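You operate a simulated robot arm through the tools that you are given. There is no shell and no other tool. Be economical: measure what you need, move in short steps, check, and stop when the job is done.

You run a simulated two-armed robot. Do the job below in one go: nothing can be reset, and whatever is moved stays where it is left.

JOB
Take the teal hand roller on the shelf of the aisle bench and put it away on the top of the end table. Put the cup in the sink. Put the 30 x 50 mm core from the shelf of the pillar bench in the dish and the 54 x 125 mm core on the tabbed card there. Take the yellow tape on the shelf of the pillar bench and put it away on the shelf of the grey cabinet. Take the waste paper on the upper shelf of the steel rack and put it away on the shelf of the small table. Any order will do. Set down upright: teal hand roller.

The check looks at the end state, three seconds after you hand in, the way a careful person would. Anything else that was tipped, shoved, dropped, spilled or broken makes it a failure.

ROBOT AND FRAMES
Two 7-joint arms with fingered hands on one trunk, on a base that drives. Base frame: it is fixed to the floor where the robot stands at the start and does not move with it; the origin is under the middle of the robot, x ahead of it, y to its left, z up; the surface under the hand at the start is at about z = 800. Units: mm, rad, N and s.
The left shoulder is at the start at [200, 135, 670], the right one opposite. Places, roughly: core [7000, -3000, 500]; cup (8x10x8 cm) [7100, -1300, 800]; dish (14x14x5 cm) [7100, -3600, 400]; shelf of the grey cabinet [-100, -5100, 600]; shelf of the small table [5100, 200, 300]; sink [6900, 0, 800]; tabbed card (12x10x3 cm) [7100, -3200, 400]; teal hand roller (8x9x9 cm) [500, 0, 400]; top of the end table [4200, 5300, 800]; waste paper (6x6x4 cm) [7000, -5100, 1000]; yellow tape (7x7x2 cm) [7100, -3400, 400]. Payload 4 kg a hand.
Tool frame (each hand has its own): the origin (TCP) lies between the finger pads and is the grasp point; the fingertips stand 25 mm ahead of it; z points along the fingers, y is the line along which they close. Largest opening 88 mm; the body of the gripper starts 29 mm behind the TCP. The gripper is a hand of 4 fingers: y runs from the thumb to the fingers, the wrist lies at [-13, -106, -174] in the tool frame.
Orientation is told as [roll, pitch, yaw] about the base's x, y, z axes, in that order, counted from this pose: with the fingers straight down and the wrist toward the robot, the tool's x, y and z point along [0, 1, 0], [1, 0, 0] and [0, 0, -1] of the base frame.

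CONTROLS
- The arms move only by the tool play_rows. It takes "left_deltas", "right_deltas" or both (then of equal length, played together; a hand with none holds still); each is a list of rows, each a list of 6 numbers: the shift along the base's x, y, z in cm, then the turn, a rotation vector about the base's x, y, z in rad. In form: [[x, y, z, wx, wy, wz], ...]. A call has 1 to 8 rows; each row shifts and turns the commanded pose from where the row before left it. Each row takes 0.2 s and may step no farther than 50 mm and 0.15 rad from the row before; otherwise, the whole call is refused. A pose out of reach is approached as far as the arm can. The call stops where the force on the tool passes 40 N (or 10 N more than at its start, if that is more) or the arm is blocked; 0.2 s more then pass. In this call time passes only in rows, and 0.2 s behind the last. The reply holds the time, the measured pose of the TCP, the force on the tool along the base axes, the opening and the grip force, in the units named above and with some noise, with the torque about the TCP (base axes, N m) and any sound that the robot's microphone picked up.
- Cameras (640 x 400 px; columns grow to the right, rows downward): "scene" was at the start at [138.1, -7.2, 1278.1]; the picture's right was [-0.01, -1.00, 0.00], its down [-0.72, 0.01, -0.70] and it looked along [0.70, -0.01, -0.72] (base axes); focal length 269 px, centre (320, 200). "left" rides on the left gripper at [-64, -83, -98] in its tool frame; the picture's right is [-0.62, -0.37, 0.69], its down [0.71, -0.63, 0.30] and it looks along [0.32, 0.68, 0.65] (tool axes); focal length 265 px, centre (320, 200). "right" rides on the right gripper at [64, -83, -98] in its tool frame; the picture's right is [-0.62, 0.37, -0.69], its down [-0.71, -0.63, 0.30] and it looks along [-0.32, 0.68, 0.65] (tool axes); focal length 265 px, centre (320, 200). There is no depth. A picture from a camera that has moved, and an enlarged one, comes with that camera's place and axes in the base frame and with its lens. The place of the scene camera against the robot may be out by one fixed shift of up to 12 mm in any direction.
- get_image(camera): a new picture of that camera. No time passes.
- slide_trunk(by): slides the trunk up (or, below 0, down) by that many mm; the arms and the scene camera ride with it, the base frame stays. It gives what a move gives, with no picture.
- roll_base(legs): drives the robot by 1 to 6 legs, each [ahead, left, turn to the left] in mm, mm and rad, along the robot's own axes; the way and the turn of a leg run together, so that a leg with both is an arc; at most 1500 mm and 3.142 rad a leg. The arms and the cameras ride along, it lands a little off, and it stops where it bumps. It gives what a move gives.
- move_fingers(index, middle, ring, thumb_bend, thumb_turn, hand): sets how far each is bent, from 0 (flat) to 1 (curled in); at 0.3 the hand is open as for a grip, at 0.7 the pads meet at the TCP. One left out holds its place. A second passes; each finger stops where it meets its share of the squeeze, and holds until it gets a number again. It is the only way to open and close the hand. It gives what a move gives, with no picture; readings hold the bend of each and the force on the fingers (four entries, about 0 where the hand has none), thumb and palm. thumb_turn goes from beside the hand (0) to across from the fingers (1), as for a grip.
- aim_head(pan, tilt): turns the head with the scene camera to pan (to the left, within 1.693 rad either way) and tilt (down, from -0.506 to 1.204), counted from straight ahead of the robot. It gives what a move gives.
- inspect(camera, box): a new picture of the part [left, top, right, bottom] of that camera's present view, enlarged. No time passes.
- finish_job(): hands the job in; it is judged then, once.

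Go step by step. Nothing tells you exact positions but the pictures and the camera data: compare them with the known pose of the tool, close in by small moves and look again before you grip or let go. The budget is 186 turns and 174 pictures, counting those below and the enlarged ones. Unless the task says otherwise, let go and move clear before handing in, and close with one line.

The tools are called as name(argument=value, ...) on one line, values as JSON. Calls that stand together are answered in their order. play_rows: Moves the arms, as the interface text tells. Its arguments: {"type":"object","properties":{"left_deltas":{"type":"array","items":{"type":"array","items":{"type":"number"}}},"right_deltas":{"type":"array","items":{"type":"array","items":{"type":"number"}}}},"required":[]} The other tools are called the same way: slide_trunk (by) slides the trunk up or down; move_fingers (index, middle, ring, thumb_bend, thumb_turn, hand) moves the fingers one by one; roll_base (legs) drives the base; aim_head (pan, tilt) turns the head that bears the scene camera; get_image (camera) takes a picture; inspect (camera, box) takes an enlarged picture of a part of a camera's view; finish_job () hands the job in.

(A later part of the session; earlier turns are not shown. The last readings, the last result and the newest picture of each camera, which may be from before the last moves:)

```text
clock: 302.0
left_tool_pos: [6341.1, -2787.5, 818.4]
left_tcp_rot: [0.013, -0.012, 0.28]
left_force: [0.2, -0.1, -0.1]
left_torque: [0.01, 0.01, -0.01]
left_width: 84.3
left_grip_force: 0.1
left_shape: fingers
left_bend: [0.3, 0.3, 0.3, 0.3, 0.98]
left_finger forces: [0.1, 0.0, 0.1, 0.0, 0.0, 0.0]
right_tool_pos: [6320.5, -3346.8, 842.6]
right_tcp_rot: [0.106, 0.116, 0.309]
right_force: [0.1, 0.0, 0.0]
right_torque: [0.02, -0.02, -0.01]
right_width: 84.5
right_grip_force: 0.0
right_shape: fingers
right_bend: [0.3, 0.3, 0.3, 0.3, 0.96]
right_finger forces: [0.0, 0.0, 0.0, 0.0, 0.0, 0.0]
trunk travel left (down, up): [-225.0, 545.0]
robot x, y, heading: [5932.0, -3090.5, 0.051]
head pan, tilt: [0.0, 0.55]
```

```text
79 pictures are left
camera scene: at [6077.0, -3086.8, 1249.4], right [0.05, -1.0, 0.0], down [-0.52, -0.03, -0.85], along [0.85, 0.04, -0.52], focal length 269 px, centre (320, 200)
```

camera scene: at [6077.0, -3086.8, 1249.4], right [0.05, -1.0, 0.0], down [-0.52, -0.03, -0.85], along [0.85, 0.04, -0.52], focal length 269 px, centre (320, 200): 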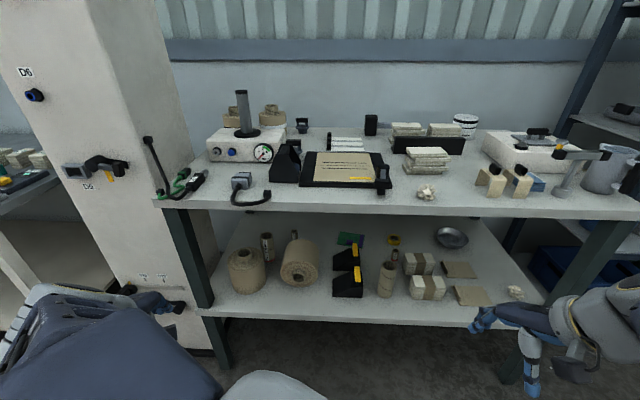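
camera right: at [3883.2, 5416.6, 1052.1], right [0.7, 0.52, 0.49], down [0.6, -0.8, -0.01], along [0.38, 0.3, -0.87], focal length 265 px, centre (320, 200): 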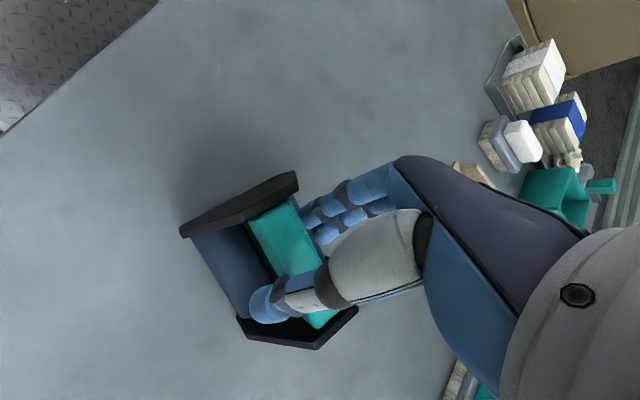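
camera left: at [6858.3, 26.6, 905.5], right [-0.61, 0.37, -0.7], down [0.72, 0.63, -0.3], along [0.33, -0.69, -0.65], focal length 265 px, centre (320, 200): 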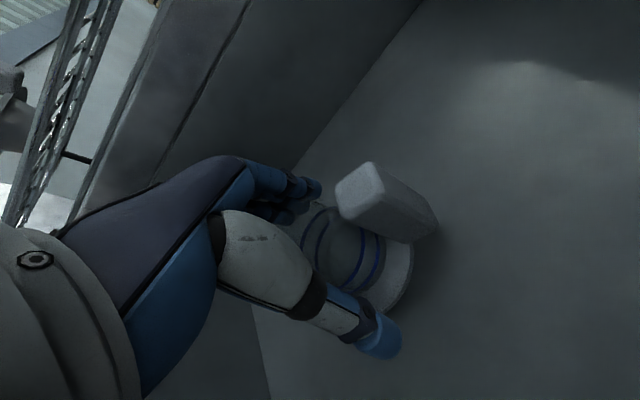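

inspect(camera="scene", box=[220, 215, 380, 315])

inspect(camera="scene", box=[340, 215, 500, 315])

```text
4.00 times, centred on (300, 265) of scene
camera zoom: at [6077.0, -3086.8, 1249.4], right [0.05, -1.0, 0.0], down [-0.52, -0.03, -0.85], along [0.85, 0.04, -0.52], focal length 1074 px, centre (400, -60)
```

zoom: 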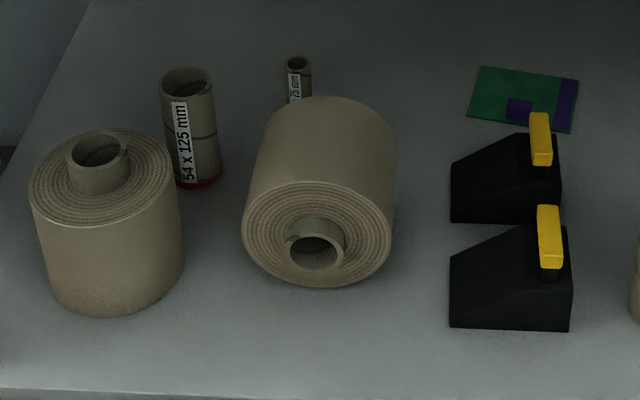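

```text
4.00 times, centred on (420, 265) of scene
camera zoom: at [6077.0, -3086.8, 1249.4], right [0.05, -1.0, 0.0], down [-0.52, -0.03, -0.85], along [0.85, 0.04, -0.52], focal length 1074 px, centre (-80, -60)
```

zoom: 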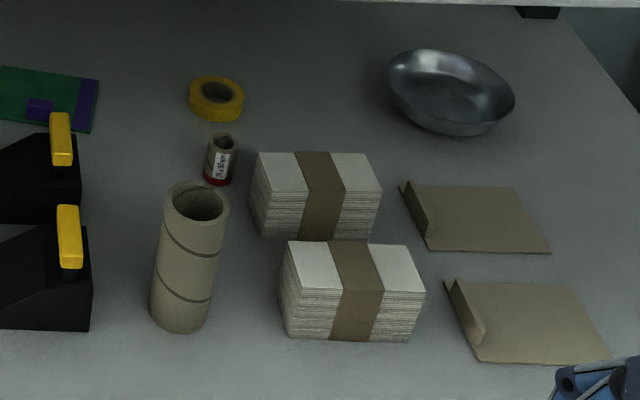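

The labels show the 54×125 core at about (6969,-2810), behind the standing roll. The small core is near (6995,-3380), the tape near (7124,-3401), the dish near (7143,-3690), and the green tabbed card near (7130,-3188). I'll square up, lower the trunk, and ready the arms in free space.

inspect(camera="scene", box=[380, 230, 412, 270])

play_rows(right_deltas=[[-5, 0, 0, 0, 0, 0], [-4, 0, 0, 0, 0, 0], [-3, 0, 0, 0, 0, 0]])

roll_base(legs=[[0, 0, -0.05]])

slide_trunk(by=-215)

```text
10.00 times, centred on (396, 250) of scene
camera zoom: at [6077.0, -3086.8, 1249.4], right [0.05, -1.0, 0.0], down [-0.52, -0.03, -0.85], along [0.85, 0.04, -0.52], focal length 2686 px, centre (-440, -300)
```

zoom: 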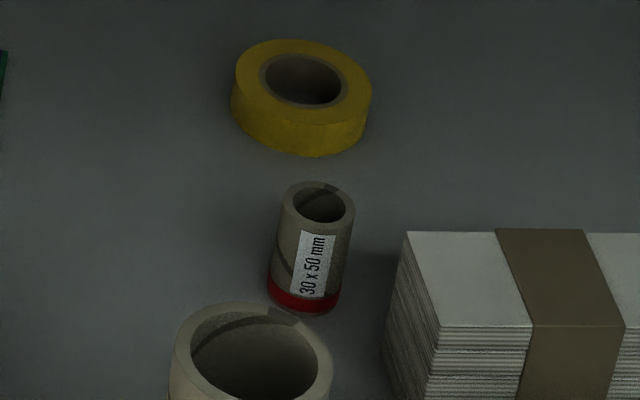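

```text
clock: 302.8
left_tool_pos: [6340.2, -2786.9, 819.1]
left_tcp_rot: [0.013, -0.011, 0.283]
left_force: [-0.3, -0.1, 0.5]
left_torque: [-0.01, -0.02, 0.01]
left_width: 84.5
left_grip_force: 0.1
left_shape: fingers
left_bend: [0.3, 0.3, 0.3, 0.3, 0.98]
left_finger forces: [0.1, 0.0, 0.0, 0.0, 0.0, 0.0]
right_tool_pos: [6209.7, -3350.3, 828.7]
right_tcp_rot: [0.187, 0.207, 0.33]
right_force: [0.1, -0.6, 0.6]
right_torque: [-0.01, -0.02, 0.04]
right_width: 84.6
right_grip_force: 0.0
right_shape: fingers
right_bend: [0.3, 0.3, 0.3, 0.3, 0.96]
right_finger forces: [0.1, 0.0, 0.0, 0.1, 0.1, 0.1]
trunk travel left (down, up): [-225.0, 545.0]
robot x, y, heading: [5933.0, -3086.8, 0.052]
head pan, tilt: [0.0, 0.55]
```

```text
clock: 303.6
left_tool_pos: [6355.2, -2808.8, 818.3]
left_tcp_rot: [0.013, -0.013, 0.229]
left_force: [0.1, -1.0, 0.0]
left_torque: [0.01, -0.01, 0.02]
left_width: 84.5
left_grip_force: 0.1
left_shape: fingers
left_bend: [0.3, 0.3, 0.3, 0.3, 0.98]
left_finger forces: [0.1, 0.0, 0.0, 0.1, 0.0, 0.1]
right_tool_pos: [6194.6, -3364.8, 828.5]
right_tcp_rot: [0.187, 0.202, 0.278]
right_force: [0.4, -0.3, 0.7]
right_torque: [0.02, -0.03, 0.02]
right_width: 84.6
right_grip_force: 0.0
right_shape: fingers
right_bend: [0.3, 0.3, 0.3, 0.3, 0.96]
right_finger forces: [0.0, 0.0, 0.0, 0.1, 0.1, 0.0]
trunk travel left (down, up): [-225.0, 545.0]
robot x, y, heading: [5929.0, -3089.5, -0.003]
head pan, tilt: [0.0, 0.55]
```

```text
clock: 305.9
left_tool_pos: [6354.9, -2807.5, 603.4]
left_tcp_rot: [0.014, -0.01, 0.231]
left_force: [0.7, -0.5, -0.3]
left_torque: [-0.01, -0.02, 0.0]
left_width: 84.7
left_grip_force: 0.1
left_shape: fingers
left_bend: [0.3, 0.3, 0.3, 0.3, 0.98]
left_finger forces: [0.0, 0.0, 0.0, 0.0, 0.1, 0.1]
right_tool_pos: [6194.5, -3365.1, 614.2]
right_tcp_rot: [0.186, 0.201, 0.279]
right_force: [0.1, 0.3, 0.2]
right_torque: [-0.04, -0.02, 0.02]
right_width: 84.9
right_grip_force: 0.1
right_shape: fingers
right_bend: [0.3, 0.3, 0.3, 0.3, 0.96]
right_finger forces: [0.1, 0.1, 0.0, 0.1, 0.0, 0.1]
trunk travel left (down, up): [-10.0, 760.0]
robot x, y, heading: [5928.3, -3089.2, -0.002]
head pan, tilt: [0.0, 0.55]
```

play_rows(left_deltas=[[4.5, -1.2, -1.2, 0, 0, -0.04], [4.5, -1.2, -1.2, 0, 0, -0.04], [4.5, -1.2, -1.2, 0, 0, -0.04], [4.5, -1.2, -1.2, 0, 0, -0.04], [4.5, -1.2, -1.2, 0, 0, -0.04], [4.5, -1.2, -1.2, 0, 0, -0.03]])

aim_head(pan=0.25, tilt=0.45)

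get_image(camera="scene")

get_image(camera="left")

```text
clock: 307.3
left_tool_pos: [6627.3, -2880.4, 531.7]
left_tcp_rot: [0.012, -0.012, 0.0]
left_force: [0.1, -0.3, -0.2]
left_torque: [0.03, -0.01, 0.0]
left_width: 84.8
left_grip_force: 0.0
left_shape: fingers
left_bend: [0.3, 0.3, 0.3, 0.3, 0.98]
left_finger forces: [0.1, 0.0, 0.0, 0.0, 0.0, 0.1]
right_tool_pos: [6195.5, -3364.8, 614.5]
right_tcp_rot: [0.184, 0.204, 0.28]
right_force: [0.4, 0.4, 0.1]
right_torque: [0.01, 0.01, 0.03]
right_width: 84.8
right_grip_force: 0.0
right_shape: fingers
right_bend: [0.3, 0.3, 0.3, 0.3, 0.96]
right_finger forces: [0.0, 0.0, 0.0, 0.0, 0.0, 0.0]
trunk travel left (down, up): [-10.0, 760.0]
robot x, y, heading: [5929.8, -3089.0, 0.001]
head pan, tilt: [0.0, 0.55]
```

```text
clock: 308.1
left_tool_pos: [6626.3, -2881.0, 532.3]
left_tcp_rot: [0.011, -0.014, 0.003]
left_force: [0.9, -1.4, 0.5]
left_torque: [0.03, -0.01, 0.02]
left_width: 84.7
left_grip_force: 0.1
left_shape: fingers
left_bend: [0.3, 0.3, 0.3, 0.3, 0.98]
left_finger forces: [0.0, 0.0, 0.0, 0.0, 0.0, 0.0]
right_tool_pos: [6195.3, -3365.0, 614.3]
right_tcp_rot: [0.185, 0.201, 0.279]
right_force: [-0.6, -0.5, -1.2]
right_torque: [0.0, 0.01, 0.02]
right_width: 84.5
right_grip_force: 0.0
right_shape: fingers
right_bend: [0.3, 0.3, 0.3, 0.3, 0.96]
right_finger forces: [0.0, 0.1, 0.0, 0.0, 0.1, 0.0]
trunk travel left (down, up): [-10.0, 760.0]
robot x, y, heading: [5931.3, -3089.4, 0.002]
head pan, tilt: [0.25, 0.45]
```

```text
75 pictures are left
camera scene: at [6076.5, -3071.7, 1043.4], right [0.25, -0.97, 0.0], down [-0.42, -0.11, -0.9], along [0.87, 0.22, -0.44], focal length 269 px, centre (320, 200)
```

scene: 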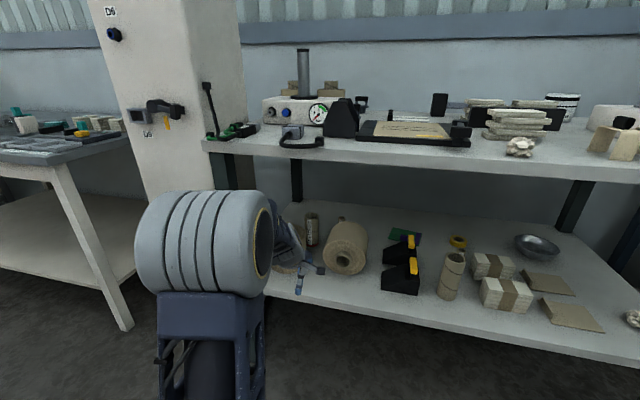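

```text
74 pictures are left
camera left: at [6541.3, -2946.8, 628.3], right [-0.36, -0.61, -0.7], down [-0.63, 0.72, -0.3], along [0.69, 0.33, -0.64], focal length 265 px, centre (320, 200)
```

left: 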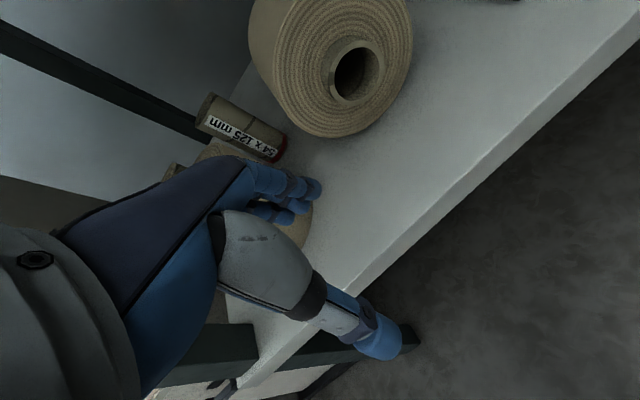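

The elbow would strike the bench edge at this reach. I'll back off and stretch the arm further so it lies flatter.

roll_base(legs=[[-180, 0, 0]])

play_rows(left_deltas=[[4.5, 0, 0, 0, 0, 0], [4.5, 0, 0, 0, 0, 0], [4.5, 0, 0, 0, 0, 0], [3, 0, 0, 0, 0, 0]])

get_image(camera="scene")

```text
clock: 309.6
left_tool_pos: [6442.3, -2881.1, 532.6]
left_tcp_rot: [0.013, -0.012, 0.003]
left_force: [-0.4, 0.0, 0.1]
left_torque: [0.01, -0.04, 0.0]
left_width: 84.6
left_grip_force: 0.0
left_shape: fingers
left_bend: [0.3, 0.3, 0.3, 0.3, 0.98]
left_finger forces: [0.1, 0.1, 0.1, 0.1, 0.0, 0.1]
right_tool_pos: [6010.6, -3363.6, 615.0]
right_tcp_rot: [0.186, 0.201, 0.278]
right_force: [-0.7, -0.4, 0.2]
right_torque: [0.02, -0.02, -0.02]
right_width: 84.9
right_grip_force: 0.2
right_shape: fingers
right_bend: [0.3, 0.3, 0.3, 0.3, 0.96]
right_finger forces: [0.0, 0.0, 0.0, 0.0, 0.0, 0.0]
trunk travel left (down, up): [-10.0, 760.0]
robot x, y, heading: [5748.0, -3087.3, 0.001]
head pan, tilt: [0.25, 0.45]
```

```text
clock: 310.6
left_tool_pos: [6607.5, -2882.7, 529.7]
left_tcp_rot: [0.013, -0.012, 0.001]
left_force: [0.7, 0.2, 0.1]
left_torque: [-0.02, -0.01, 0.02]
left_width: 84.8
left_grip_force: 0.0
left_shape: fingers
left_bend: [0.3, 0.3, 0.3, 0.3, 0.98]
left_finger forces: [0.0, 0.0, 0.0, 0.0, 0.0, 0.0]
right_tool_pos: [6011.1, -3363.7, 613.4]
right_tcp_rot: [0.185, 0.203, 0.282]
right_force: [0.1, 0.2, 0.2]
right_torque: [0.01, -0.01, -0.02]
right_width: 84.6
right_grip_force: 0.0
right_shape: fingers
right_bend: [0.3, 0.3, 0.3, 0.3, 0.96]
right_finger forces: [0.1, 0.1, 0.0, 0.0, 0.1, 0.1]
trunk travel left (down, up): [-10.0, 760.0]
robot x, y, heading: [5746.2, -3089.6, 0.002]
head pan, tilt: [0.25, 0.45]
```

```text
73 pictures are left
camera scene: at [5891.3, -3071.7, 1043.5], right [0.25, -0.97, 0.0], down [-0.42, -0.11, -0.9], along [0.87, 0.22, -0.44], focal length 269 px, centre (320, 200)
```

scene: 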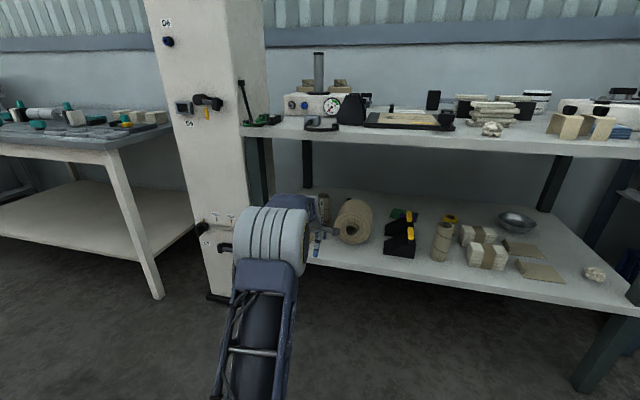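

The left elbow would pass too near the bench's left leg. The right hand suits all these pieces better, so I'll retract the left arm, extend the right one, and shift left.

play_rows(left_deltas=[[-4.8, 1, 1, 0, 0, 0], [-4.8, 1, 1, 0, 0, 0], [-4.8, 1, 1, 0, 0, 0], [-4.8, 1, 1, 0, 0, 0], [-4.8, 1, 1, 0, 0, 0], [-4.8, 1, 1, 0, 0, 0], [-4.8, 1, 1, 0, 0, 0], [-4.8, 1, 1, 0, 0, 0]], right_deltas=[[4.8, 0, 0, -0.04, -0.05, -0.07], [4.8, 0, 0, -0.05, -0.05, -0.07], [4.8, 0, 0, -0.05, -0.05, -0.07], [4.8, 0, 0, -0.04, -0.05, -0.07], [4.8, 1, -1, 0, 0, 0], [4.8, 1, -1, 0, 0, 0], [4.8, 1, -1, 0, 0, 0], [4.8, 1, -1, 0, 0, 0]])

play_rows(right_deltas=[[4.8, 1, -1, 0, 0, 0], [4.8, 1, -1, 0, 0, 0], [4.8, 1, -1, 0, 0, 0], [4.8, 0.4, -1, 0, 0, 0]])

roll_base(legs=[[0, 480, 0]])

aim_head(pan=-0.1, tilt=0.4)

get_image(camera="scene")

get_image(camera="right")

```text
clock: 312.4
left_tool_pos: [6223.1, -2801.2, 612.8]
left_tcp_rot: [0.011, -0.013, 0.001]
left_force: [0.2, -0.8, 0.2]
left_torque: [-0.02, 0.02, 0.03]
left_width: 84.7
left_grip_force: 0.0
left_shape: fingers
left_bend: [0.3, 0.3, 0.3, 0.3, 0.98]
left_finger forces: [0.0, 0.0, 0.0, 0.1, 0.0, 0.1]
right_tool_pos: [6394.5, -3323.3, 573.1]
right_tcp_rot: [-0.017, 0.029, -0.028]
right_force: [-0.1, 0.9, 0.0]
right_torque: [0.02, 0.03, -0.01]
right_width: 84.6
right_grip_force: 0.0
right_shape: fingers
right_bend: [0.3, 0.3, 0.3, 0.3, 0.96]
right_finger forces: [0.0, 0.0, 0.0, 0.0, 0.0, 0.1]
trunk travel left (down, up): [-10.0, 760.0]
robot x, y, heading: [5745.2, -3088.1, -0.001]
head pan, tilt: [0.25, 0.45]
```

```text
clock: 313.4
left_tool_pos: [6223.5, -2800.7, 613.0]
left_tcp_rot: [0.012, -0.012, 0.003]
left_force: [0.4, -0.6, 0.0]
left_torque: [-0.04, 0.02, -0.01]
left_width: 84.9
left_grip_force: 0.1
left_shape: fingers
left_bend: [0.3, 0.3, 0.3, 0.3, 0.98]
left_finger forces: [0.1, 0.1, 0.1, 0.0, 0.0, 0.0]
right_tool_pos: [6588.4, -3289.6, 533.2]
right_tcp_rot: [-0.018, 0.026, -0.027]
right_force: [0.5, 0.6, 0.6]
right_torque: [-0.01, 0.0, -0.03]
right_width: 84.5
right_grip_force: 0.1
right_shape: fingers
right_bend: [0.3, 0.3, 0.3, 0.3, 0.96]
right_finger forces: [0.1, 0.0, 0.0, 0.0, 0.1, 0.0]
trunk travel left (down, up): [-10.0, 760.0]
robot x, y, heading: [5743.8, -3085.9, 0.003]
head pan, tilt: [0.25, 0.45]
```

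```text
clock: 316.2
left_tool_pos: [6224.3, -2324.1, 611.6]
left_tcp_rot: [0.012, -0.011, 0.0]
left_force: [-0.1, -0.7, -0.9]
left_torque: [0.04, 0.02, -0.01]
left_width: 84.6
left_grip_force: 0.1
left_shape: fingers
left_bend: [0.3, 0.3, 0.3, 0.3, 0.98]
left_finger forces: [0.0, 0.1, 0.0, 0.0, 0.0, 0.1]
right_tool_pos: [6588.4, -2814.5, 532.6]
right_tcp_rot: [-0.02, 0.027, -0.028]
right_force: [0.0, -0.5, 0.5]
right_torque: [-0.02, 0.0, -0.02]
right_width: 84.8
right_grip_force: 0.0
right_shape: fingers
right_bend: [0.3, 0.3, 0.3, 0.3, 0.96]
right_finger forces: [0.0, 0.0, 0.0, 0.0, 0.1, 0.1]
trunk travel left (down, up): [-10.0, 760.0]
robot x, y, heading: [5742.9, -2611.2, -0.004]
head pan, tilt: [0.25, 0.45]
```

```text
clock: 317.1
left_tool_pos: [6223.8, -2324.0, 612.2]
left_tcp_rot: [0.012, -0.012, -0.002]
left_force: [-0.3, -0.6, -0.2]
left_torque: [-0.02, -0.02, 0.0]
left_width: 84.8
left_grip_force: 0.2
left_shape: fingers
left_bend: [0.3, 0.3, 0.3, 0.3, 0.98]
left_finger forces: [0.0, 0.1, 0.0, 0.0, 0.0, 0.0]
right_tool_pos: [6588.0, -2815.5, 533.2]
right_tcp_rot: [-0.019, 0.028, -0.026]
right_force: [-0.4, -0.3, -0.6]
right_torque: [0.01, 0.01, -0.01]
right_width: 84.8
right_grip_force: 0.1
right_shape: fingers
right_bend: [0.3, 0.3, 0.3, 0.3, 0.96]
right_finger forces: [0.0, 0.0, 0.0, 0.1, 0.0, 0.0]
trunk travel left (down, up): [-10.0, 760.0]
robot x, y, heading: [5743.5, -2611.0, -0.002]
head pan, tilt: [-0.099, 0.4]
```

```text
72 pictures are left
camera scene: at [5894.9, -2627.1, 1048.1], right [-0.1, -0.99, 0.0], down [-0.39, 0.04, -0.92], along [0.92, -0.09, -0.39], focal length 269 px, centre (320, 200)
```

scene: 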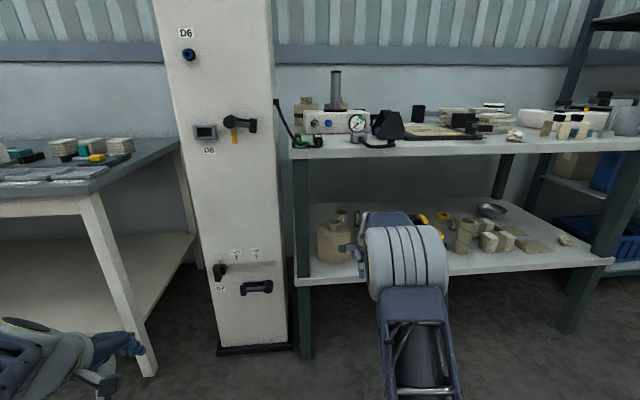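

```text
71 pictures are left
camera right: at [6508.5, -2746.0, 632.1], right [0.37, -0.62, 0.69], down [-0.66, -0.7, -0.27], along [0.66, -0.35, -0.67], focal length 265 px, centre (320, 200)
```

right: 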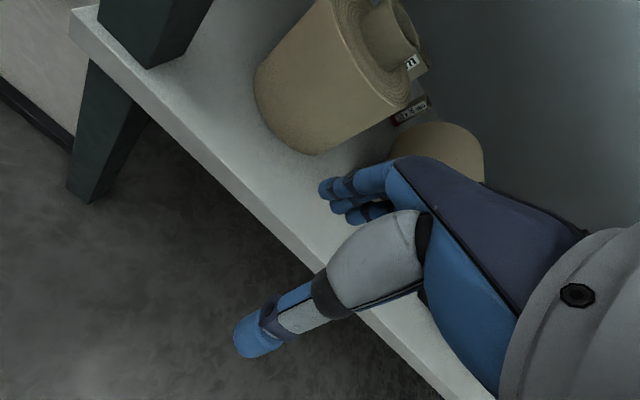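

inspect(camera="scene", box=[290, 190, 390, 290])

```text
4.00 times, centred on (340, 240) of scene
camera zoom: at [5894.9, -2627.1, 1048.1], right [-0.1, -0.99, 0.0], down [-0.39, 0.04, -0.92], along [0.92, -0.09, -0.39], focal length 1074 px, centre (240, 40)
```

zoom: 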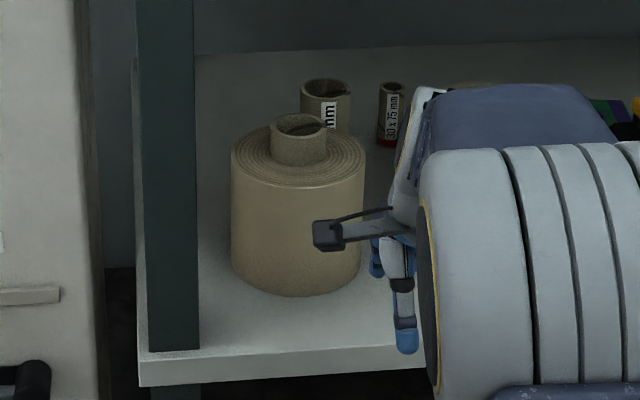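

Triangulating the core from two views puts its top at about [6927, -2826, 550], so the shelf is at z≈425 and the bench underside is around 860. I'll lift the hand to about 590 and drive in through the lane between the rolls.

play_rows(right_deltas=[[0, 0, 3, 0.02, -0.027, 0.027], [0, 0, 2.7, 0, 0, 0]])

roll_base(legs=[[0, -72, 0], [200, 0, 0]])

get_image(camera="scene")

get_image(camera="right")

```text
clock: 317.7
left_tool_pos: [6224.3, -2324.5, 612.1]
left_tcp_rot: [0.013, -0.011, -0.001]
left_force: [0.1, -0.1, 0.1]
left_torque: [0.04, 0.01, 0.04]
left_width: 84.8
left_grip_force: 0.0
left_shape: fingers
left_bend: [0.3, 0.3, 0.3, 0.3, 0.98]
left_finger forces: [0.1, 0.0, 0.1, 0.0, 0.0, 0.0]
right_tool_pos: [6588.3, -2814.6, 589.8]
right_tcp_rot: [0.002, 0.001, 0.0]
right_force: [-0.9, -0.7, 0.2]
right_torque: [0.02, 0.03, -0.02]
right_width: 84.9
right_grip_force: 0.2
right_shape: fingers
right_bend: [0.3, 0.3, 0.3, 0.3, 0.96]
right_finger forces: [0.0, 0.1, 0.1, 0.0, 0.0, 0.0]
trunk travel left (down, up): [-10.0, 760.0]
robot x, y, heading: [5745.2, -2610.2, -0.003]
head pan, tilt: [-0.099, 0.4]
```

```text
clock: 319.9
left_tool_pos: [6423.5, -2395.0, 613.1]
left_tcp_rot: [0.012, -0.013, -0.001]
left_force: [-0.4, -0.3, 0.6]
left_torque: [0.01, 0.0, -0.01]
left_width: 84.7
left_grip_force: 0.0
left_shape: fingers
left_bend: [0.3, 0.3, 0.3, 0.3, 0.98]
left_finger forces: [0.1, 0.0, 0.1, 0.1, 0.0, 0.0]
right_tool_pos: [6786.1, -2886.1, 590.1]
right_tcp_rot: [0.001, -0.001, -0.001]
right_force: [-0.9, -0.6, 0.1]
right_torque: [0.0, 0.01, 0.03]
right_width: 84.7
right_grip_force: 0.0
right_shape: fingers
right_bend: [0.3, 0.3, 0.3, 0.3, 0.96]
right_finger forces: [0.0, 0.0, 0.1, 0.0, 0.0, 0.0]
trunk travel left (down, up): [-10.0, 760.0]
robot x, y, heading: [5944.4, -2686.0, -0.001]
head pan, tilt: [-0.099, 0.4]
```

```text
69 pictures are left
camera scene: at [6094.9, -2698.0, 1048.1], right [-0.1, -0.99, 0.0], down [-0.39, 0.04, -0.92], along [0.92, -0.09, -0.39], focal length 269 px, centre (320, 200)
```

scene: 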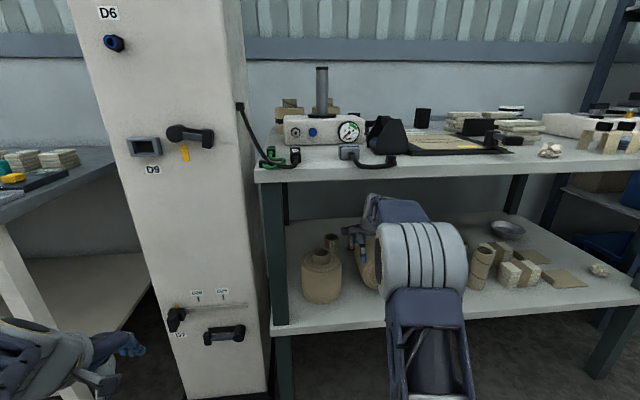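

```text
68 pictures are left
camera right: at [6703.6, -2821.9, 688.0], right [0.37, -0.62, 0.69], down [-0.63, -0.71, -0.3], along [0.68, -0.32, -0.65], focal length 265 px, centre (320, 200)
```

right: 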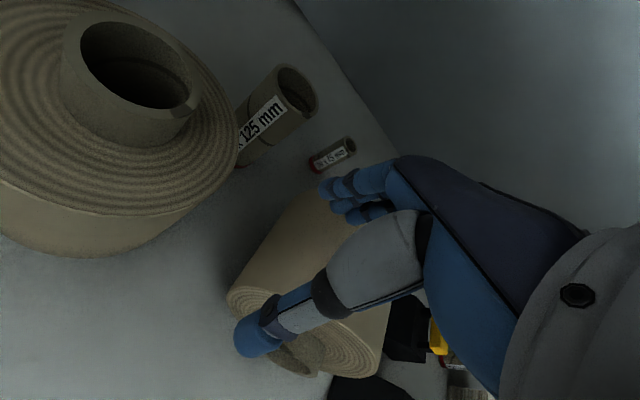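

roll_base(legs=[[137, 0, 0]])

play_rows(right_deltas=[[0, 3.5, 0, 0, 0, 0], [0, 3, 0, 0, 0, 0]])

get_image(camera="right")

inspect(camera="scene", box=[260, 130, 440, 290])

```text
clock: 321.2
left_tool_pos: [6555.5, -2396.5, 608.1]
left_tcp_rot: [0.015, -0.017, -0.002]
left_force: [0.5, -0.3, 0.0]
left_torque: [-0.01, 0.02, 0.04]
left_width: 84.6
left_grip_force: 0.0
left_shape: fingers
left_bend: [0.3, 0.3, 0.3, 0.3, 0.98]
left_finger forces: [0.0, 0.0, 0.0, 0.0, 0.1, 0.0]
right_tool_pos: [6912.3, -2887.8, 574.6]
right_tcp_rot: [0.007, 0.024, -0.005]
right_force: [-0.3, 1.1, 0.2]
right_torque: [-0.01, 0.0, -0.02]
right_width: 84.8
right_grip_force: 0.1
right_shape: fingers
right_bend: [0.3, 0.3, 0.3, 0.3, 0.96]
right_finger forces: [0.0, 0.0, 0.1, 0.0, 0.1, 0.0]
trunk travel left (down, up): [-10.0, 760.0]
robot x, y, heading: [6080.4, -2683.7, -0.008]
head pan, tilt: [-0.099, 0.4]
```

```text
clock: 322.0
left_tool_pos: [6557.0, -2397.7, 614.8]
left_tcp_rot: [0.014, -0.013, -0.003]
left_force: [0.2, 0.4, 0.0]
left_torque: [0.0, -0.04, 0.01]
left_width: 84.4
left_grip_force: 0.0
left_shape: fingers
left_bend: [0.3, 0.3, 0.3, 0.3, 0.98]
left_finger forces: [0.0, 0.0, 0.1, 0.1, 0.1, 0.0]
right_tool_pos: [6906.3, -2846.2, 559.7]
right_tcp_rot: [0.005, 0.066, -0.043]
right_force: [0.2, 0.3, 0.4]
right_torque: [-0.06, 0.02, 0.02]
right_width: 85.0
right_grip_force: 0.1
right_shape: fingers
right_bend: [0.3, 0.3, 0.3, 0.3, 0.96]
right_finger forces: [0.0, 0.0, 0.1, 0.0, 0.0, 0.0]
trunk travel left (down, up): [-10.0, 760.0]
robot x, y, heading: [6078.0, -2681.2, -0.005]
head pan, tilt: [-0.099, 0.4]
stopped in row 2 (right hand): the arm was blocked; the commanded pose is now the measured one
```

```text
67 pictures are left
camera right: at [6832.7, -2779.1, 663.9], right [0.39, -0.64, 0.66], down [-0.68, -0.68, -0.27], along [0.62, -0.35, -0.7], focal length 265 px, centre (320, 200)
```

right: 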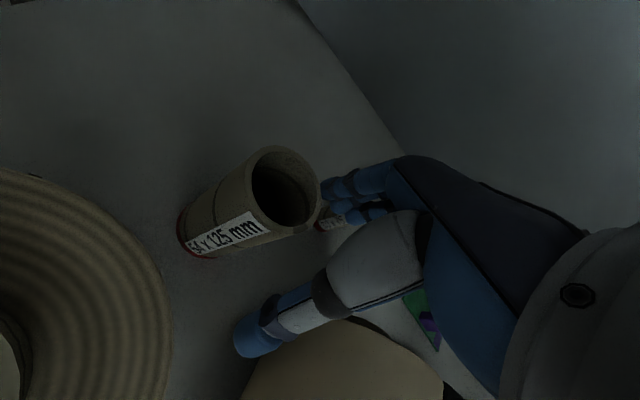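

```text
2.50 times, centred on (350, 210) of scene
camera zoom: at [6227.1, -2700.6, 1049.9], right [-0.1, -0.99, 0.0], down [-0.39, 0.04, -0.92], along [0.92, -0.1, -0.39], focal length 672 px, centre (245, 175)
```

zoom: 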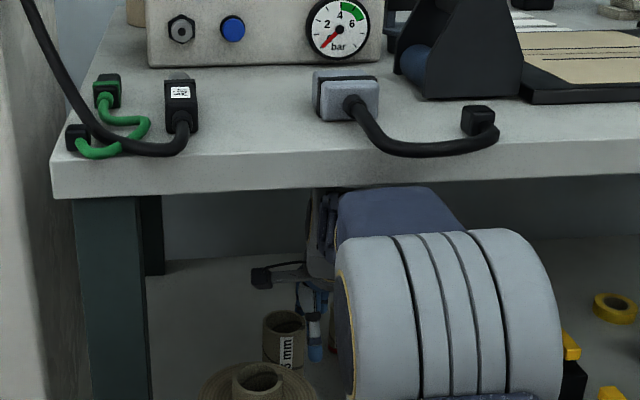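

The arm was pressing up against the bench underside. I'll step back into the lane, lower to z≈535, and enter sideways with the core between thumb and fingers.

play_rows(right_deltas=[[0, -3, -0.5, 0, 0, 0], [0, -2, -1, 0, -0.06, 0.04], [1.5, 0, -1, 0, 0, 0], [1.0, 0, 0, 0, 0, 0]])

get_image(camera="right")

```text
clock: 323.0
left_tool_pos: [6558.4, -2397.8, 613.7]
left_tcp_rot: [0.012, -0.013, -0.005]
left_force: [0.2, 0.3, -0.1]
left_torque: [-0.02, 0.04, -0.01]
left_width: 84.6
left_grip_force: 0.0
left_shape: fingers
left_bend: [0.3, 0.3, 0.3, 0.3, 0.98]
left_finger forces: [0.1, 0.1, 0.0, 0.0, 0.1, 0.1]
right_tool_pos: [6935.8, -2894.1, 540.2]
right_tcp_rot: [0.005, -0.01, 0.002]
right_force: [-0.2, 0.0, 0.0]
right_torque: [0.02, 0.0, -0.05]
right_width: 85.1
right_grip_force: 0.0
right_shape: fingers
right_bend: [0.3, 0.3, 0.3, 0.3, 0.96]
right_finger forces: [0.0, 0.0, 0.0, 0.0, 0.0, 0.0]
trunk travel left (down, up): [-10.0, 760.0]
robot x, y, heading: [6081.7, -2685.3, -0.006]
head pan, tilt: [-0.099, 0.4]
```

```text
65 pictures are left
camera right: at [6851.5, -2829.6, 638.1], right [0.36, -0.62, 0.69], down [-0.63, -0.71, -0.31], along [0.69, -0.32, -0.65], focal length 265 px, centre (320, 200)
```

right: 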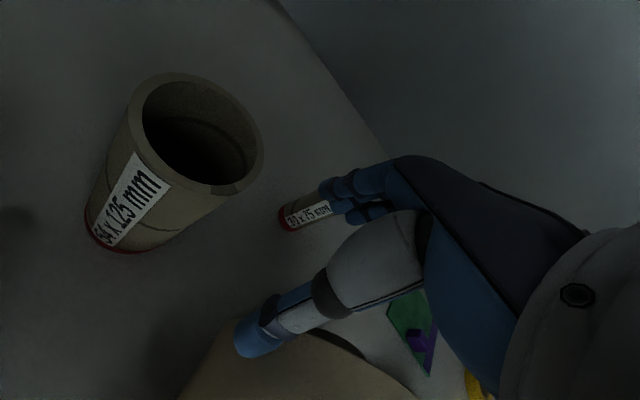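

play_rows(right_deltas=[[-1.5, 1, 0, 0, 0, 0], [0, 3, 0, 0, 0, 0], [0, 2.5, 0, 0, 0, 0]])

get_image(camera="right")

```text
clock: 323.8
left_tool_pos: [6557.9, -2398.3, 612.0]
left_tcp_rot: [0.012, -0.01, -0.004]
left_force: [0.3, -0.3, -0.9]
left_torque: [0.01, 0.03, -0.02]
left_width: 84.5
left_grip_force: 0.1
left_shape: fingers
left_bend: [0.3, 0.3, 0.3, 0.3, 0.98]
left_finger forces: [0.0, 0.1, 0.0, 0.0, 0.0, 0.1]
right_tool_pos: [6920.8, -2828.7, 539.9]
right_tcp_rot: [0.007, -0.009, 0.001]
right_force: [-0.2, -0.5, 0.2]
right_torque: [0.01, -0.04, 0.0]
right_width: 84.9
right_grip_force: 0.0
right_shape: fingers
right_bend: [0.3, 0.3, 0.3, 0.3, 0.96]
right_finger forces: [0.0, 0.0, 0.1, 0.1, 0.1, 0.0]
trunk travel left (down, up): [-10.0, 760.0]
robot x, y, heading: [6079.7, -2687.4, -0.007]
head pan, tilt: [-0.099, 0.4]
```

```text
64 pictures are left
camera right: at [6835.7, -2764.4, 638.9], right [0.36, -0.62, 0.69], down [-0.63, -0.71, -0.31], along [0.69, -0.32, -0.65], focal length 265 px, centre (320, 200)
```

right: 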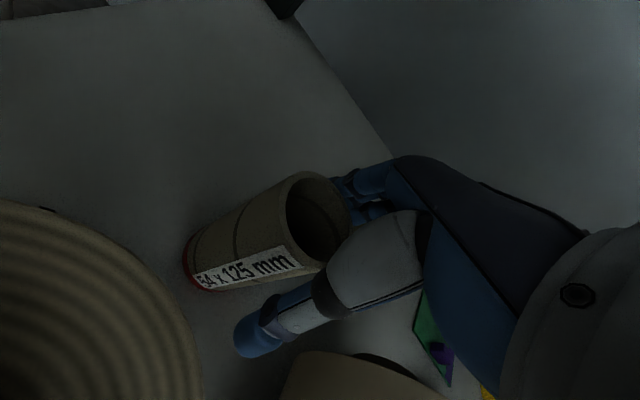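

play_rows(right_deltas=[[-0.3, 1.4, 0, 0, 0, 0], [0, 0, -1.4, 0, 0, 0]])

move_fingers(hand="right", index=0.65, middle=0.65, ring=0.65, thumb_bend=0.65)

play_rows(right_deltas=[[0, 0, 1, 0, 0, 0], [0, 0, 1.5, 0, 0, 0], [0, 0, 1, 0, 0, 0]])

get_image(camera="right")

```text
clock: 324.4
left_tool_pos: [6558.1, -2398.5, 613.5]
left_tcp_rot: [0.012, -0.012, -0.004]
left_force: [0.6, 0.1, 0.1]
left_torque: [0.02, 0.0, -0.01]
left_width: 84.6
left_grip_force: 0.0
left_shape: fingers
left_bend: [0.3, 0.3, 0.3, 0.3, 0.98]
left_finger forces: [0.0, 0.0, 0.0, 0.1, 0.0, 0.0]
right_tool_pos: [6917.7, -2814.2, 526.9]
right_tcp_rot: [0.005, -0.009, 0.002]
right_force: [0.0, -1.1, 0.0]
right_torque: [0.0, 0.0, -0.03]
right_width: 85.1
right_grip_force: 0.2
right_shape: fingers
right_bend: [0.3, 0.3, 0.3, 0.3, 0.96]
right_finger forces: [0.3, 0.0, 0.0, 0.0, 0.0, 0.0]
trunk travel left (down, up): [-10.0, 760.0]
robot x, y, heading: [6079.6, -2683.5, -0.01]
head pan, tilt: [-0.099, 0.4]
```

```text
clock: 325.4
left_tool_pos: [6557.5, -2396.6, 613.2]
left_tcp_rot: [0.013, -0.013, -0.002]
left_force: [0.6, -0.1, -0.1]
left_torque: [0.05, -0.01, 0.01]
left_width: 84.5
left_grip_force: 0.0
left_shape: fingers
left_bend: [0.3, 0.3, 0.3, 0.3, 0.98]
left_finger forces: [0.0, 0.1, 0.0, 0.0, 0.0, 0.0]
right_tool_pos: [6916.9, -2813.3, 526.8]
right_tcp_rot: [0.005, -0.008, 0.002]
right_force: [1.0, -0.9, 0.4]
right_torque: [-0.02, -0.07, -0.03]
right_width: 40.4
right_grip_force: 17.3
right_shape: fingers
right_bend: [0.54, 0.55, 0.58, 0.51, 0.97]
right_finger forces: [6.3, 7.3, 4.2, 0.1, 17.5, 0.0]
trunk travel left (down, up): [-10.0, 760.0]
robot x, y, heading: [6078.2, -2682.4, -0.004]
head pan, tilt: [-0.099, 0.4]
```

```text
clock: 326.2
left_tool_pos: [6556.8, -2398.8, 612.3]
left_tcp_rot: [0.013, -0.011, -0.003]
left_force: [0.7, -0.4, -0.1]
left_torque: [0.01, -0.03, -0.01]
left_width: 84.8
left_grip_force: 0.0
left_shape: fingers
left_bend: [0.3, 0.3, 0.3, 0.3, 0.98]
left_finger forces: [0.0, 0.0, 0.1, 0.0, 0.0, 0.1]
right_tool_pos: [6918.6, -2813.6, 562.7]
right_tcp_rot: [0.006, -0.008, 0.002]
right_force: [-0.1, -0.3, -0.2]
right_torque: [0.01, 0.03, 0.01]
right_width: 40.3
right_grip_force: 17.3
right_shape: fingers
right_bend: [0.54, 0.55, 0.59, 0.51, 0.97]
right_finger forces: [6.1, 7.4, 4.0, 0.0, 17.4, 0.1]
trunk travel left (down, up): [-10.0, 760.0]
robot x, y, heading: [6077.3, -2683.3, -0.005]
head pan, tilt: [-0.099, 0.4]
```

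```text
63 pictures are left
camera right: at [6832.4, -2750.3, 660.1], right [0.36, -0.62, 0.69], down [-0.63, -0.71, -0.31], along [0.69, -0.32, -0.65], focal length 265 px, centre (320, 200)
```

right: 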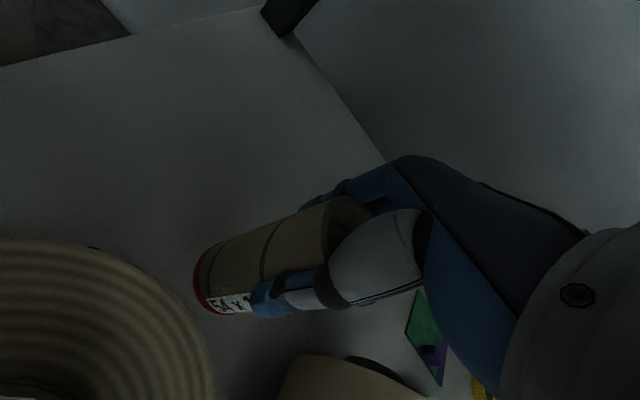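

The core is held. I'll pull the left arm back away from the cabinet, then take the core back and over to the card behind the rolls.

play_rows(left_deltas=[[-5, 0, 0, 0, 0, 0], [-5, 0, 0, 0, 0, 0], [-5, 0, 0, 0, 0, 0], [-4, 0, 0, 0, 0, 0]])

roll_base(legs=[[145, 0, 0.005]])

get_image(camera="right")

get_image(camera="scene")

```text
clock: 327.2
left_tool_pos: [6393.0, -2394.0, 576.9]
left_tcp_rot: [-0.084, 0.167, -0.015]
left_force: [0.0, 0.5, 0.4]
left_torque: [0.01, -0.04, 0.0]
left_width: 84.6
left_grip_force: 0.1
left_shape: fingers
left_bend: [0.3, 0.3, 0.3, 0.3, 0.98]
left_finger forces: [0.0, 0.0, 0.1, 0.0, 0.1, 0.1]
right_tool_pos: [6917.2, -2814.2, 561.3]
right_tcp_rot: [0.005, -0.006, 0.002]
right_force: [0.4, 1.0, 0.1]
right_torque: [0.0, 0.01, -0.02]
right_width: 40.5
right_grip_force: 17.1
right_shape: fingers
right_bend: [0.54, 0.55, 0.59, 0.51, 0.97]
right_finger forces: [6.1, 7.4, 4.0, 0.0, 17.5, 0.1]
trunk travel left (down, up): [-10.0, 760.0]
robot x, y, heading: [6074.9, -2682.0, -0.005]
head pan, tilt: [-0.099, 0.4]
stopped in row 4 (left hand): the arm was blocked; the commanded pose is now the measured one
```

```text
clock: 328.1
left_tool_pos: [6414.4, -2396.3, 575.6]
left_tcp_rot: [-0.087, 0.169, -0.02]
left_force: [0.0, 1.4, 0.1]
left_torque: [0.01, 0.0, 0.02]
left_width: 84.7
left_grip_force: 0.1
left_shape: fingers
left_bend: [0.3, 0.3, 0.3, 0.3, 0.98]
left_finger forces: [0.0, 0.0, 0.0, 0.1, 0.0, 0.1]
right_tool_pos: [6911.4, -2812.9, 544.5]
right_tcp_rot: [0.009, 0.051, 0.008]
right_force: [-0.4, 0.3, -0.9]
right_torque: [0.03, 0.01, 0.0]
right_width: 40.5
right_grip_force: 17.3
right_shape: fingers
right_bend: [0.54, 0.55, 0.59, 0.51, 0.97]
right_finger forces: [6.1, 7.3, 3.9, 0.1, 17.2, 0.0]
trunk travel left (down, up): [-10.0, 760.0]
robot x, y, heading: [6097.3, -2680.2, -0.004]
head pan, tilt: [-0.099, 0.4]
stopped in leg 1: the robot was blocked; the commanded pose is now the measured one
```

```text
62 pictures are left
camera right: at [6832.9, -2749.2, 646.3], right [0.41, -0.62, 0.67], down [-0.64, -0.72, -0.28], along [0.65, -0.31, -0.69], focal length 265 px, centre (320, 200)
```

right: 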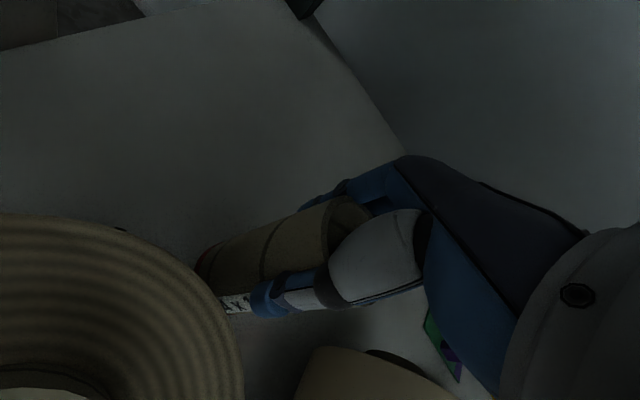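

```text
61 pictures are left
camera scene: at [6246.5, -2700.8, 1047.8], right [-0.11, -0.99, 0.0], down [-0.39, 0.04, -0.92], along [0.92, -0.1, -0.39], focal length 269 px, centre (320, 200)
```

scene: 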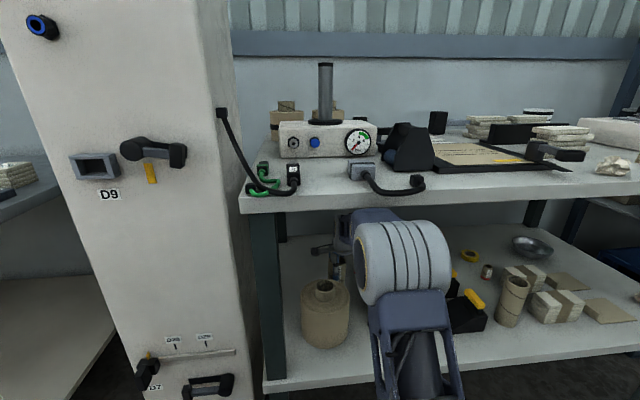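

The elbow touched the bench front edge. I'll back off a little, then reach further with the arm itself so it straightens and lies lower.

roll_base(legs=[[-45, 0, 0]])

play_rows(right_deltas=[[3, 0, 0.5, 0, -0.05, 0], [4, -0.5, 0.5, 0, 0, 0], [4, -0.5, 0.5, 0, 0, 0], [4, -0.5, 0, 0, 0, 0]])

get_image(camera="scene")

```text
clock: 329.0
left_tool_pos: [6371.7, -2394.9, 575.9]
left_tcp_rot: [-0.088, 0.167, -0.021]
left_force: [-0.1, 0.2, 0.5]
left_torque: [0.0, 0.01, 0.03]
left_width: 84.6
left_grip_force: 0.1
left_shape: fingers
left_bend: [0.3, 0.3, 0.3, 0.3, 0.98]
left_finger forces: [0.1, 0.1, 0.0, 0.0, 0.0, 0.0]
right_tool_pos: [6875.9, -2811.8, 553.0]
right_tcp_rot: [0.008, 0.033, 0.006]
right_force: [4.0, -1.9, 0.2]
right_torque: [-0.05, -0.04, 0.05]
right_width: 40.1
right_grip_force: 20.8
right_shape: fingers
right_bend: [0.54, 0.55, 0.59, 0.52, 0.98]
right_finger forces: [6.7, 7.6, 4.8, 0.0, 22.4, 0.0]
trunk travel left (down, up): [-10.0, 760.0]
robot x, y, heading: [6054.5, -2682.3, -0.007]
head pan, tilt: [-0.099, 0.4]
```

```text
clock: 330.0
left_tool_pos: [6372.3, -2395.1, 577.4]
left_tcp_rot: [-0.088, 0.169, -0.019]
left_force: [0.6, 0.1, -1.0]
left_torque: [-0.01, 0.04, -0.01]
left_width: 84.7
left_grip_force: 0.1
left_shape: fingers
left_bend: [0.3, 0.3, 0.3, 0.3, 0.98]
left_finger forces: [0.0, 0.1, 0.0, 0.0, 0.0, 0.0]
right_tool_pos: [7020.3, -2826.8, 565.5]
right_tcp_rot: [0.008, -0.013, 0.006]
right_force: [0.6, 0.2, -0.2]
right_torque: [0.0, -0.04, 0.0]
right_width: 39.7
right_grip_force: 16.4
right_shape: fingers
right_bend: [0.54, 0.56, 0.59, 0.52, 0.97]
right_finger forces: [6.2, 7.0, 3.9, 0.0, 16.3, 0.1]
right hand out of reach, approached as far as the arm can: row 4
trunk travel left (down, up): [-10.0, 760.0]
robot x, y, heading: [6052.6, -2683.7, -0.007]
head pan, tilt: [-0.099, 0.4]
```

```text
60 pictures are left
camera scene: at [6205.6, -2699.6, 1048.4], right [-0.11, -0.99, 0.0], down [-0.39, 0.04, -0.92], along [0.92, -0.1, -0.39], focal length 269 px, centre (320, 200)
```

scene: 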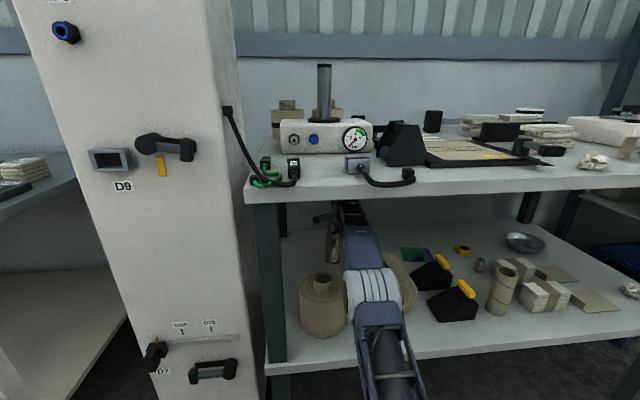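

The arm lies flatter now, with the elbow at about z 705. I'll drive in 45 mm, then slide right toward the card, keeping behind the small core.

roll_base(legs=[[50, 0, 0.007], [0, -150, 0]])

get_image(camera="scene")

get_image(camera="right")

```text
clock: 331.9
left_tool_pos: [6419.7, -2544.1, 576.6]
left_tcp_rot: [-0.087, 0.168, -0.012]
left_force: [-0.7, -0.7, 0.4]
left_torque: [-0.01, -0.01, 0.03]
left_width: 84.7
left_grip_force: 0.1
left_shape: fingers
left_bend: [0.3, 0.3, 0.3, 0.3, 0.98]
left_finger forces: [0.1, 0.1, 0.1, 0.1, 0.0, 0.0]
right_tool_pos: [7070.7, -2971.6, 565.6]
right_tcp_rot: [0.008, -0.015, 0.015]
right_force: [0.2, -0.1, -0.8]
right_torque: [-0.01, -0.03, -0.02]
right_width: 39.8
right_grip_force: 16.5
right_shape: fingers
right_bend: [0.54, 0.56, 0.59, 0.52, 0.97]
right_finger forces: [6.2, 7.0, 3.9, 0.1, 16.5, 0.0]
trunk travel left (down, up): [-10.0, 760.0]
robot x, y, heading: [6106.9, -2836.2, -0.001]
head pan, tilt: [-0.099, 0.4]
```

```text
59 pictures are left
camera scene: at [6255.3, -2849.3, 1048.1], right [-0.1, -0.99, 0.0], down [-0.39, 0.04, -0.92], along [0.92, -0.09, -0.39], focal length 269 px, centre (320, 200)
```

scene: 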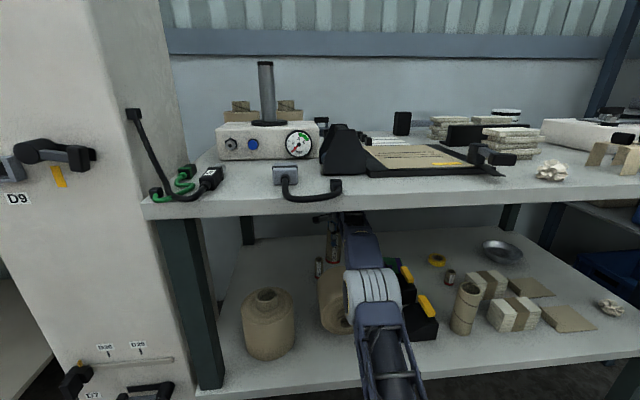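

```text
58 pictures are left
camera right: at [6984.6, -2908.2, 663.1], right [0.37, -0.62, 0.69], down [-0.62, -0.72, -0.32], along [0.7, -0.31, -0.65], focal length 265 px, centre (320, 200)
```

right: 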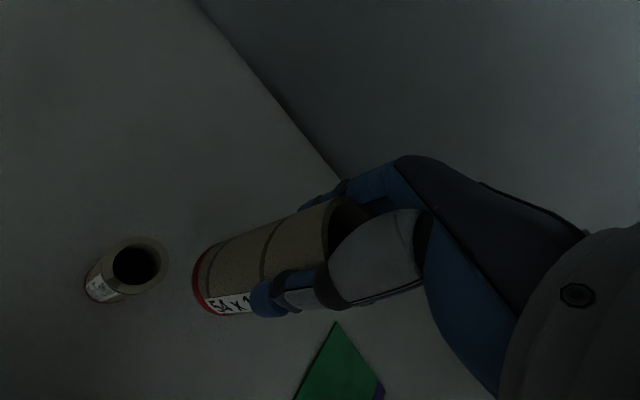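

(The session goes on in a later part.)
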